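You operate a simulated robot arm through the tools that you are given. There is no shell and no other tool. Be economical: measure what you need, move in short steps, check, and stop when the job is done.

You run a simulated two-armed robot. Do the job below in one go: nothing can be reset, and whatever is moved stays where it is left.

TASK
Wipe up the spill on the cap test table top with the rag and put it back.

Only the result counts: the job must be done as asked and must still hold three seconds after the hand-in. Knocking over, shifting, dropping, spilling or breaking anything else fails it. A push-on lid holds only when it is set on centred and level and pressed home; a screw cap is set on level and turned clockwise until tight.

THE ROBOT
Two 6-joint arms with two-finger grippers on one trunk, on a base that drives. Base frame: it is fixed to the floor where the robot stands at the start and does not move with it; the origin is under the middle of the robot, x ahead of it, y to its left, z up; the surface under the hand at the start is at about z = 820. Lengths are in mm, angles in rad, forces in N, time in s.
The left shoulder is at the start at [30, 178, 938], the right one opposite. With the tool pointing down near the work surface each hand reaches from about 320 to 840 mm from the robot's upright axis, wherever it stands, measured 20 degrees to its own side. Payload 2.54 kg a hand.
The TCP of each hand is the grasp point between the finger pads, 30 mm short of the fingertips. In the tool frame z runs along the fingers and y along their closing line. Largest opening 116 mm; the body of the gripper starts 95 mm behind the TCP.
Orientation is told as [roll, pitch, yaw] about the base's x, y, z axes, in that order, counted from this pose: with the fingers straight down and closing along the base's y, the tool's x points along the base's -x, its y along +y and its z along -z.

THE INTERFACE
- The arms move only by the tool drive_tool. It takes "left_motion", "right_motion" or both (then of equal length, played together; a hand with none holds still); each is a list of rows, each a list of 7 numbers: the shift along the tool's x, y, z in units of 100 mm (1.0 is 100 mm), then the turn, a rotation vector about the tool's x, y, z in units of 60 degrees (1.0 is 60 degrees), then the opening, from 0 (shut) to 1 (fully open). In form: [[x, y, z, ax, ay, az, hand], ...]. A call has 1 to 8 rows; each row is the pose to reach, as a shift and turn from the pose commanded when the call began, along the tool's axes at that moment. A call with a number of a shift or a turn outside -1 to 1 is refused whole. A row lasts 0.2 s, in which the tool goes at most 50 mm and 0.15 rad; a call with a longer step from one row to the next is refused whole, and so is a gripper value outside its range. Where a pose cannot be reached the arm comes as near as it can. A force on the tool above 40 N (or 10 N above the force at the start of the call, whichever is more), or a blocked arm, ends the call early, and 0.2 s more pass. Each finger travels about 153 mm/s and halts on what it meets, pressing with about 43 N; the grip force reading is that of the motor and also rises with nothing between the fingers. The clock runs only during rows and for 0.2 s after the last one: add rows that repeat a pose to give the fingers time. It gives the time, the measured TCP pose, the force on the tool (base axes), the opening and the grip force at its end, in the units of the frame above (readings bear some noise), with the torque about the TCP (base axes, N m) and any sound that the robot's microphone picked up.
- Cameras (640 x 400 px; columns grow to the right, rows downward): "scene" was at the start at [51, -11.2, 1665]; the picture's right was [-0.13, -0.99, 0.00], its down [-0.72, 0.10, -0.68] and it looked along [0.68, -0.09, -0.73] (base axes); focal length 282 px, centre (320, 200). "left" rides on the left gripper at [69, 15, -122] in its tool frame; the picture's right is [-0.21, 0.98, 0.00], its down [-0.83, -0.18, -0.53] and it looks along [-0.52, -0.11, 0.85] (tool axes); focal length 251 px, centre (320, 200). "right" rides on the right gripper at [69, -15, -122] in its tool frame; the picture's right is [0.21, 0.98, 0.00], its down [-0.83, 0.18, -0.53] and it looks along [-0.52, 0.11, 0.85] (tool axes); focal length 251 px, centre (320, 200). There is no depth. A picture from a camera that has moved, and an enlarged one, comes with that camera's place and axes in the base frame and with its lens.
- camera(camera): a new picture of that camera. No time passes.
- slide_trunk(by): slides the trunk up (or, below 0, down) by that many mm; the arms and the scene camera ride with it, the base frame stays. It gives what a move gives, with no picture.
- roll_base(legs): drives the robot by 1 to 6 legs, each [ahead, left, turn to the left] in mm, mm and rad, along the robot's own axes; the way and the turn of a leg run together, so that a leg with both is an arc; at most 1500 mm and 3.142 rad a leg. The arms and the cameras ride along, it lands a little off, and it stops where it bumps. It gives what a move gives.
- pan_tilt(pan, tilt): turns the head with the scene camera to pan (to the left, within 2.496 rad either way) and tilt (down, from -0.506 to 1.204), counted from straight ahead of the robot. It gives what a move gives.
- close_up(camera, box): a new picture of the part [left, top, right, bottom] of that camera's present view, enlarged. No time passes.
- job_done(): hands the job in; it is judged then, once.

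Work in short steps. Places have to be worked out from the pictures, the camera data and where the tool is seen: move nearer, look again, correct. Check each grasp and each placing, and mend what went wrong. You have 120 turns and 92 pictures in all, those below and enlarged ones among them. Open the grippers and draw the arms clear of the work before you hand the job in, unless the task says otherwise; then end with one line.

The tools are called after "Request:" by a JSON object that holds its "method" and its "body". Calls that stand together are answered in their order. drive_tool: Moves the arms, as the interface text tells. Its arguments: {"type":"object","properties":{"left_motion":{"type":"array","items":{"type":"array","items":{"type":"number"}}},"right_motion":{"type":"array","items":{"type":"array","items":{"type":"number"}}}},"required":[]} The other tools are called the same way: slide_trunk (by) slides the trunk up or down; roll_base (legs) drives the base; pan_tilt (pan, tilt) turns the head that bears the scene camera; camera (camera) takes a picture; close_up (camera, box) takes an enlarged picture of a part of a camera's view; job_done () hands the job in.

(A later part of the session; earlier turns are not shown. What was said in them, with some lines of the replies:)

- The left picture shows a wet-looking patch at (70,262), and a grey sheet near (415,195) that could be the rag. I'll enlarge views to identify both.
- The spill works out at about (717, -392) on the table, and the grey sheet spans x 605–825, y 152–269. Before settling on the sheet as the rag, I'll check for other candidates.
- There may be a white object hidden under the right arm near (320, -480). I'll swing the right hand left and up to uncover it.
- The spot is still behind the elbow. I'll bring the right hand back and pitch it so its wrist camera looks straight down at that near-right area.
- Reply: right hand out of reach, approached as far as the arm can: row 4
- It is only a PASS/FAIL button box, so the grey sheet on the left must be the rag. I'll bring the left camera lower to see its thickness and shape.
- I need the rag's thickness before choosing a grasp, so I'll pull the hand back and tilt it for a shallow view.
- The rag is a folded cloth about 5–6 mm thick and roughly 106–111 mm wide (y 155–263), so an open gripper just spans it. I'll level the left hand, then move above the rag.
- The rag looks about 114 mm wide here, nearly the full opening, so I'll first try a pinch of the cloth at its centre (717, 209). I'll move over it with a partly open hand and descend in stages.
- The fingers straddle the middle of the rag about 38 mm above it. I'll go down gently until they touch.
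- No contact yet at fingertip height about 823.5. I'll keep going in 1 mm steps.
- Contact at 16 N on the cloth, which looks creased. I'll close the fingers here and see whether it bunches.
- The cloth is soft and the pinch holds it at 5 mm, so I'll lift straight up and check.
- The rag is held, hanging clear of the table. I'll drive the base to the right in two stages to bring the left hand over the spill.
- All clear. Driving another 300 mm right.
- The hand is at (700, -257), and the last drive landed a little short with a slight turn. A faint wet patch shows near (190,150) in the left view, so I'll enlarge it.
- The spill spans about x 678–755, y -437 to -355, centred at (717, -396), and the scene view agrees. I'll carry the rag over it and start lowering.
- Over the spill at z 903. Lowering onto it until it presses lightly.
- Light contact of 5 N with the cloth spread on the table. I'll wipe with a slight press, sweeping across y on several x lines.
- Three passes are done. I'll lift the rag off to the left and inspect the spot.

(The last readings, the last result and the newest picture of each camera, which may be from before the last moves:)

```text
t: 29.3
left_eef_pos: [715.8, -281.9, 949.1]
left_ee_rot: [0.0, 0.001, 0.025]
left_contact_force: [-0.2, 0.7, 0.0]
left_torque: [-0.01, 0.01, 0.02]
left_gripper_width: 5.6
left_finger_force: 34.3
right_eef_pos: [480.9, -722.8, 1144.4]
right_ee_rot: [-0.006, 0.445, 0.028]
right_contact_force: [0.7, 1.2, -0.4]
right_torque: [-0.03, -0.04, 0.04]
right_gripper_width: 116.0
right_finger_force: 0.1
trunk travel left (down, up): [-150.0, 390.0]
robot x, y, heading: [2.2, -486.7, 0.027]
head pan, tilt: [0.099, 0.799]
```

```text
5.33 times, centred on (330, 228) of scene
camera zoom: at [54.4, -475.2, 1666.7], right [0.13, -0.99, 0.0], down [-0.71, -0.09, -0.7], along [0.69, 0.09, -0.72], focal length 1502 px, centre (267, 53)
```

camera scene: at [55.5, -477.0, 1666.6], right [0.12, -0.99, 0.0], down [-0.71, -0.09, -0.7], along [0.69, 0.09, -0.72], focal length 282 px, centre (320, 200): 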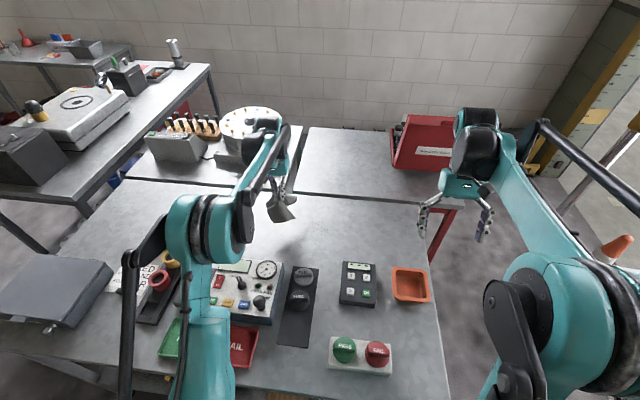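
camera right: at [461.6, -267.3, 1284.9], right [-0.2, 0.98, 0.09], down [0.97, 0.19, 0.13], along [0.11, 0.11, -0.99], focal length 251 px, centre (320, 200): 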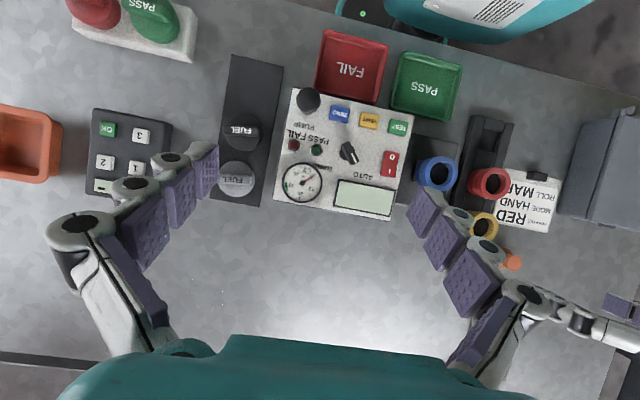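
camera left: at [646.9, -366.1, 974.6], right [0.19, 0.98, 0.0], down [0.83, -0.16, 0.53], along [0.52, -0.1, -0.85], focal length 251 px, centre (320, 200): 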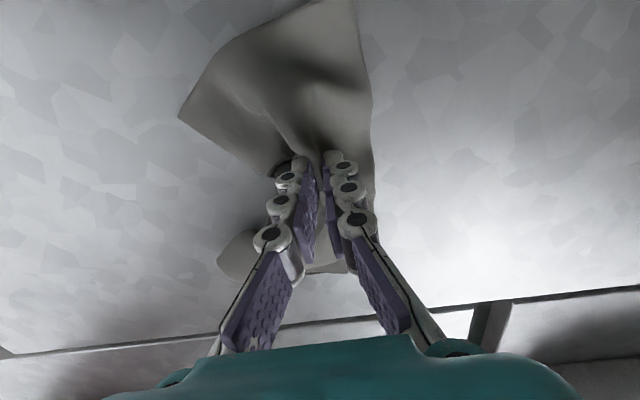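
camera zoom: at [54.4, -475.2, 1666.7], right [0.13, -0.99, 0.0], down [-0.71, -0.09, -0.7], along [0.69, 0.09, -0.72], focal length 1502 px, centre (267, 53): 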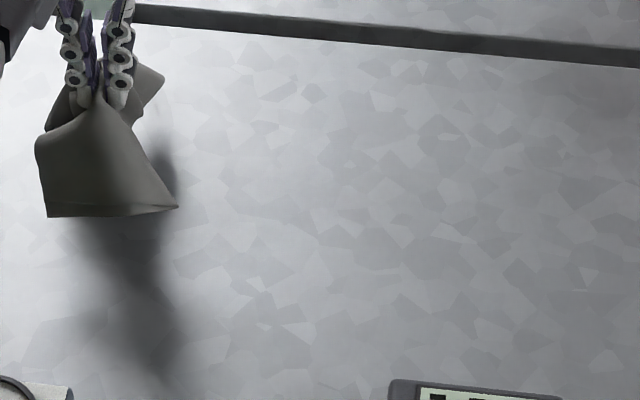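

The spill is gone in both views. I'll raise the rag and drive back left, undoing the slight turn.

Request:
{"method": "drive_tool", "body": {"left_motion": [[0.05, 0.1, -0.3, 0, 0, 0, 0], [0.1, 0.25, -0.6, 0, 0, 0, 0]]}}

Request:
{"method": "roll_base", "body": {"legs": [[0, 0, -0.026], [0, 485, 0]]}}

Request:
{"method": "camera", "body": {"camera": "scene"}}

Request:
{"method": "camera", "body": {"camera": "left"}}

```text
t: 29.9
left_eef_pos: [702.9, -257.7, 1008.4]
left_ee_rot: [-0.001, 0.0, 0.026]
left_contact_force: [-0.3, 0.0, -0.3]
left_torque: [0.02, 0.0, -0.02]
left_gripper_width: 5.5
left_finger_force: 34.3
right_eef_pos: [481.6, -725.0, 1144.3]
right_ee_rot: [-0.008, 0.446, 0.026]
right_contact_force: [-0.1, 0.0, 0.1]
right_torque: [0.02, 0.03, 0.02]
right_gripper_width: 115.9
right_finger_force: 0.1
trunk travel left (down, up): [-150.0, 390.0]
robot x, y, heading: [4.4, -481.9, 0.023]
head pan, tilt: [0.099, 0.799]
```

```text
t: 33.2
left_eef_pos: [715.2, 212.4, 1008.6]
left_ee_rot: [-0.002, 0.001, -0.014]
left_contact_force: [0.8, -0.3, -0.3]
left_torque: [-0.05, 0.01, 0.01]
left_gripper_width: 5.5
left_finger_force: 34.5
right_eef_pos: [475.3, -245.6, 1144.6]
right_ee_rot: [-0.007, 0.446, -0.011]
right_contact_force: [-0.3, 0.5, 0.6]
right_torque: [-0.01, 0.0, -0.02]
right_gripper_width: 115.7
right_finger_force: 0.1
trunk travel left (down, up): [-150.0, 390.0]
robot x, y, heading: [1.3, 11.4, -0.013]
head pan, tilt: [0.099, 0.799]
```

```text
59 pictures are left
camera scene: at [58.8, 20.4, 1666.6], right [0.09, -1.0, 0.0], down [-0.71, -0.06, -0.7], along [0.69, 0.06, -0.72], focal length 282 px, centre (320, 200)
```

scene: 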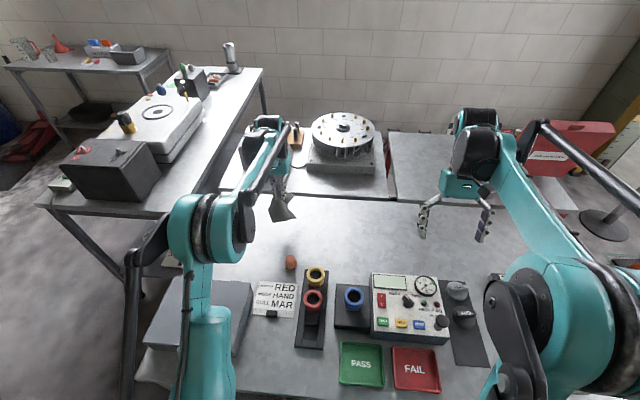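

```text
58 pictures are left
camera left: at [645.9, 229.3, 1130.5], right [0.23, 0.97, 0.0], down [0.82, -0.19, 0.53], along [0.52, -0.12, -0.85], focal length 251 px, centre (320, 200)
```

left: 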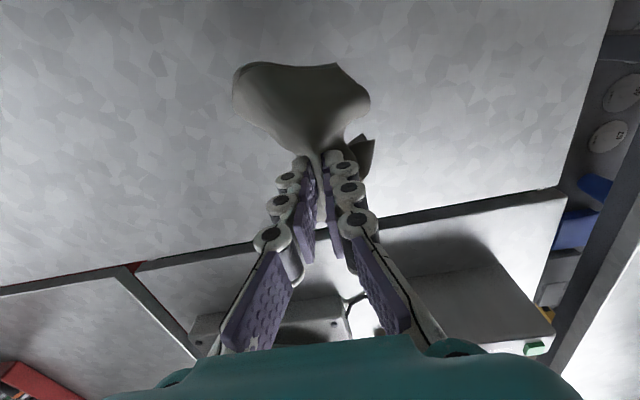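

The hand is at (715, 212), and it gripped the rag at (702, 209.5). I'll correct that offset and lower the rag.

Request:
{"method": "drive_tool", "body": {"left_motion": [[0.06, -0.02, 0.2, 0, 0, -0.012, 0], [0.13, -0.03, 0.45, 0, 0, -0.012, 0], [0.13, -0.03, 0.7, 0, 0, -0.012, 0], [0.13, -0.03, 0.9, 0, 0, -0.012, 0]]}}

Request:
{"method": "drive_tool", "body": {"left_motion": [[0, 0, 0.2, 0, 0, 0, 0], [0, 0, 0.4, 0, 0, 0, 0], [0, 0, 0.55, 0, 0, 0, 0], [0, 0, 0.62, 0, 0, 0, 0], [0, 0, 0.65, 0, 0, 0, 0]]}}

Request:
{"method": "camera", "body": {"camera": "left"}}

```text
t: 34.2
left_eef_pos: [704.2, 209.5, 915.9]
left_ee_rot: [-0.001, 0.0, 0.001]
left_contact_force: [-0.3, 0.1, -0.6]
left_torque: [-0.03, 0.01, 0.02]
left_gripper_width: 5.5
left_finger_force: 34.0
right_eef_pos: [474.9, -245.0, 1144.2]
right_ee_rot: [-0.006, 0.446, -0.012]
right_contact_force: [-0.9, -0.8, 0.8]
right_torque: [0.0, 0.01, -0.03]
right_gripper_width: 116.0
right_finger_force: 0.1
trunk travel left (down, up): [-150.0, 390.0]
robot x, y, heading: [5.8, 10.2, -0.016]
head pan, tilt: [0.099, 0.799]
```

```text
t: 35.4
left_eef_pos: [701.9, 208.5, 852.4]
left_ee_rot: [0.001, 0.0, 0.002]
left_contact_force: [0.4, -0.5, 3.9]
left_torque: [0.02, -0.05, 0.01]
left_gripper_width: 5.5
left_finger_force: 34.0
right_eef_pos: [475.0, -247.3, 1144.9]
right_ee_rot: [-0.007, 0.445, -0.011]
right_contact_force: [0.3, 1.2, 0.9]
right_torque: [-0.01, -0.02, 0.03]
right_gripper_width: 116.0
right_finger_force: 0.2
trunk travel left (down, up): [-150.0, 390.0]
robot x, y, heading: [5.1, 16.4, -0.022]
head pan, tilt: [0.099, 0.799]
```

```text
57 pictures are left
camera left: at [632.1, 224.8, 975.2], right [0.21, 0.98, 0.0], down [0.83, -0.18, 0.53], along [0.52, -0.11, -0.85], focal length 251 px, centre (320, 200)
```

left: 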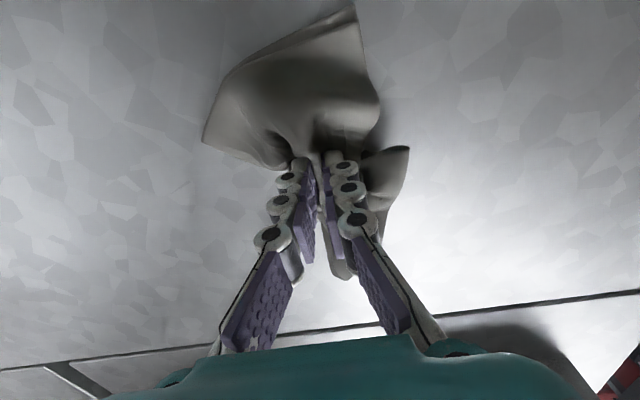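

The rag is down at its original grip point with light contact. I'll open at table height to help spread the cloth, then lift off.

Request:
{"method": "drive_tool", "body": {"left_motion": [[0, 0, 0, 0, 0, 0, 0.15], [0, 0, 0, 0, 0, 0, 0.3], [0, 0, 0, 0, 0, 0, 0.45], [0, 0, 0, 0, 0, 0, 0.45], [0, 0, -0.2, 0, 0, 0, 0.45], [0, 0, -0.5, 0, 0, 0, 0.45], [0, 0, -0.9, 0, 0, 0, 0.45]]}}

Request:
{"method": "drive_tool", "body": {"left_motion": [[0.3, 0, -0.1, 0, 0, 0, 0.6], [0.6, 0, -0.3, 0, 0, 0, 0.8], [1.0, 0, -0.5, 0, 0, 0, 1]]}}

Request:
{"method": "camera", "body": {"camera": "left"}}

```text
t: 37.0
left_eef_pos: [701.3, 208.9, 944.4]
left_ee_rot: [0.0, 0.0, -0.001]
left_contact_force: [0.3, 0.9, 0.3]
left_torque: [-0.01, -0.02, -0.02]
left_gripper_width: 52.2
left_finger_force: 0.0
right_eef_pos: [474.4, -245.4, 1144.8]
right_ee_rot: [-0.006, 0.441, -0.013]
right_contact_force: [-0.5, -1.1, 0.1]
right_torque: [-0.02, 0.0, 0.06]
right_gripper_width: 115.9
right_finger_force: 0.1
trunk travel left (down, up): [-150.0, 390.0]
robot x, y, heading: [5.5, 10.6, -0.017]
head pan, tilt: [0.099, 0.799]
```

```text
t: 37.8
left_eef_pos: [598.9, 207.7, 997.6]
left_ee_rot: [-0.001, -0.001, 0.0]
left_contact_force: [-1.4, -0.8, -0.5]
left_torque: [0.0, -0.06, 0.04]
left_gripper_width: 116.0
left_finger_force: 0.0
right_eef_pos: [472.7, -246.5, 1144.5]
right_ee_rot: [-0.007, 0.443, -0.013]
right_contact_force: [-1.2, 0.9, -0.8]
right_torque: [-0.01, -0.06, -0.04]
right_gripper_width: 115.9
right_finger_force: 0.1
trunk travel left (down, up): [-150.0, 390.0]
robot x, y, heading: [4.2, 10.7, -0.014]
head pan, tilt: [0.099, 0.799]
```

```text
56 pictures are left
camera left: at [529.6, 223.0, 1119.4], right [0.21, 0.98, 0.0], down [0.83, -0.18, 0.54], along [0.52, -0.11, -0.84], focal length 251 px, centre (320, 200)
```

left: 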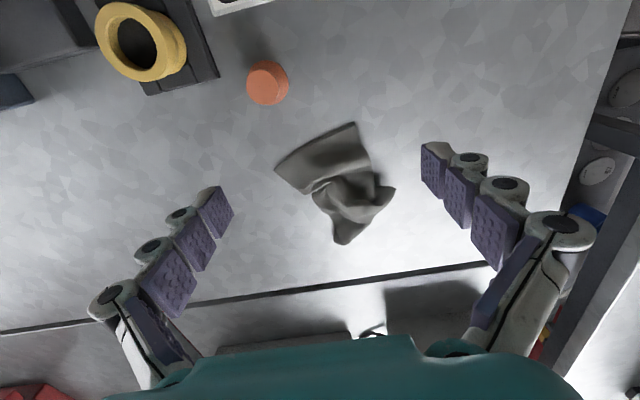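

The rag lies crumpled but in its original place, with its bounding box centred near (717, 212) against (714, 209) before. I'll draw the left hand clear and do a last check of the table.

Request:
{"method": "drive_tool", "body": {"left_motion": [[0.2, -0.2, -0.2, 0, 0, 0, 1], [0.4, -0.4, -0.4, 0, 0, 0, 1], [0.6, -0.6, -0.6, 0, 0, 0, 1]]}}

Request:
{"method": "pan_tilt", "body": {"pan": -0.133, "tilt": 0.82}}

Request:
{"method": "camera", "body": {"camera": "scene"}}

Request:
{"method": "camera", "body": {"camera": "left"}}

Request:
{"method": "camera", "body": {"camera": "right"}}

```text
t: 38.6
left_eef_pos: [539.5, 151.1, 1054.7]
left_ee_rot: [0.0, 0.001, 0.001]
left_contact_force: [-0.3, 0.2, 0.2]
left_torque: [0.05, -0.02, 0.01]
left_gripper_width: 116.1
left_finger_force: 0.1
right_eef_pos: [472.8, -245.6, 1144.9]
right_ee_rot: [-0.008, 0.443, -0.01]
right_contact_force: [0.2, 0.7, -0.1]
right_torque: [0.02, -0.08, 0.0]
right_gripper_width: 116.3
right_finger_force: 0.1
trunk travel left (down, up): [-150.0, 390.0]
robot x, y, heading: [6.3, 10.8, -0.012]
head pan, tilt: [0.099, 0.799]
```

```text
t: 39.3
left_eef_pos: [541.3, 151.0, 1053.2]
left_ee_rot: [-0.001, -0.001, 0.0]
left_contact_force: [0.1, 1.1, -0.5]
left_torque: [-0.01, 0.0, 0.01]
left_gripper_width: 116.0
left_finger_force: 0.1
right_eef_pos: [474.3, -245.8, 1144.0]
right_ee_rot: [-0.006, 0.447, -0.011]
right_contact_force: [0.4, 0.3, -0.1]
right_torque: [0.01, 0.04, -0.03]
right_gripper_width: 116.1
right_finger_force: 0.0
trunk travel left (down, up): [-150.0, 390.0]
robot x, y, heading: [3.4, 11.0, -0.015]
head pan, tilt: [-0.133, 0.82]
```

```text
55 pictures are left
camera scene: at [57.1, 0.9, 1665.0], right [-0.14, -0.99, 0.0], down [-0.72, 0.11, -0.68], along [0.67, -0.1, -0.73], focal length 282 px, centre (320, 200)
```

scene: 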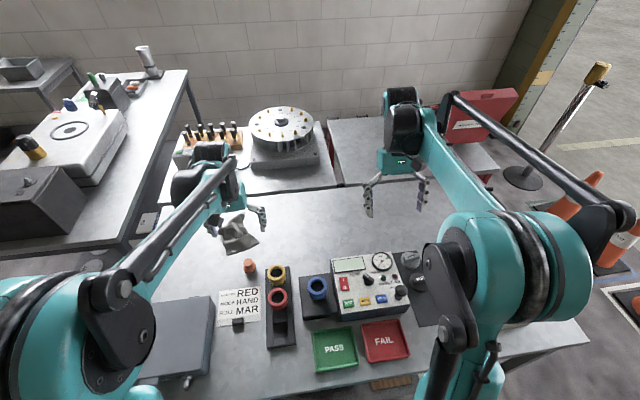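

```text
54 pictures are left
camera left: at [472.2, 167.3, 1175.8], right [0.21, 0.98, 0.0], down [0.83, -0.18, 0.53], along [0.52, -0.11, -0.85], focal length 251 px, centre (320, 200)
```

left: 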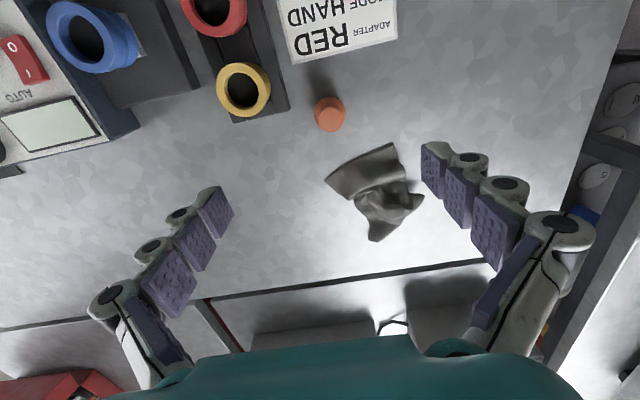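

```text
53 pictures are left
camera right: at [466.6, -259.7, 1284.2], right [-0.18, 0.98, 0.09], down [0.98, 0.17, 0.13], along [0.11, 0.11, -0.99], focal length 251 px, centre (320, 200)
```

right: 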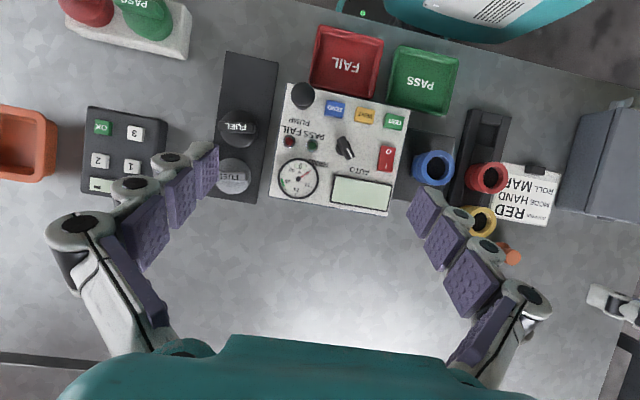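

The spill is gone, the rag is back in its place and nothing else has moved. Both grippers are open and clear, so I'm handing in.

Request:
{"method": "job_done", "body": {}}

```text
The job is handed in.
```

I wiped the spill off the cap test table and put the rag back where it was; it lies crumpled there rather than flat, and nothing else looked moved in the last pictures.
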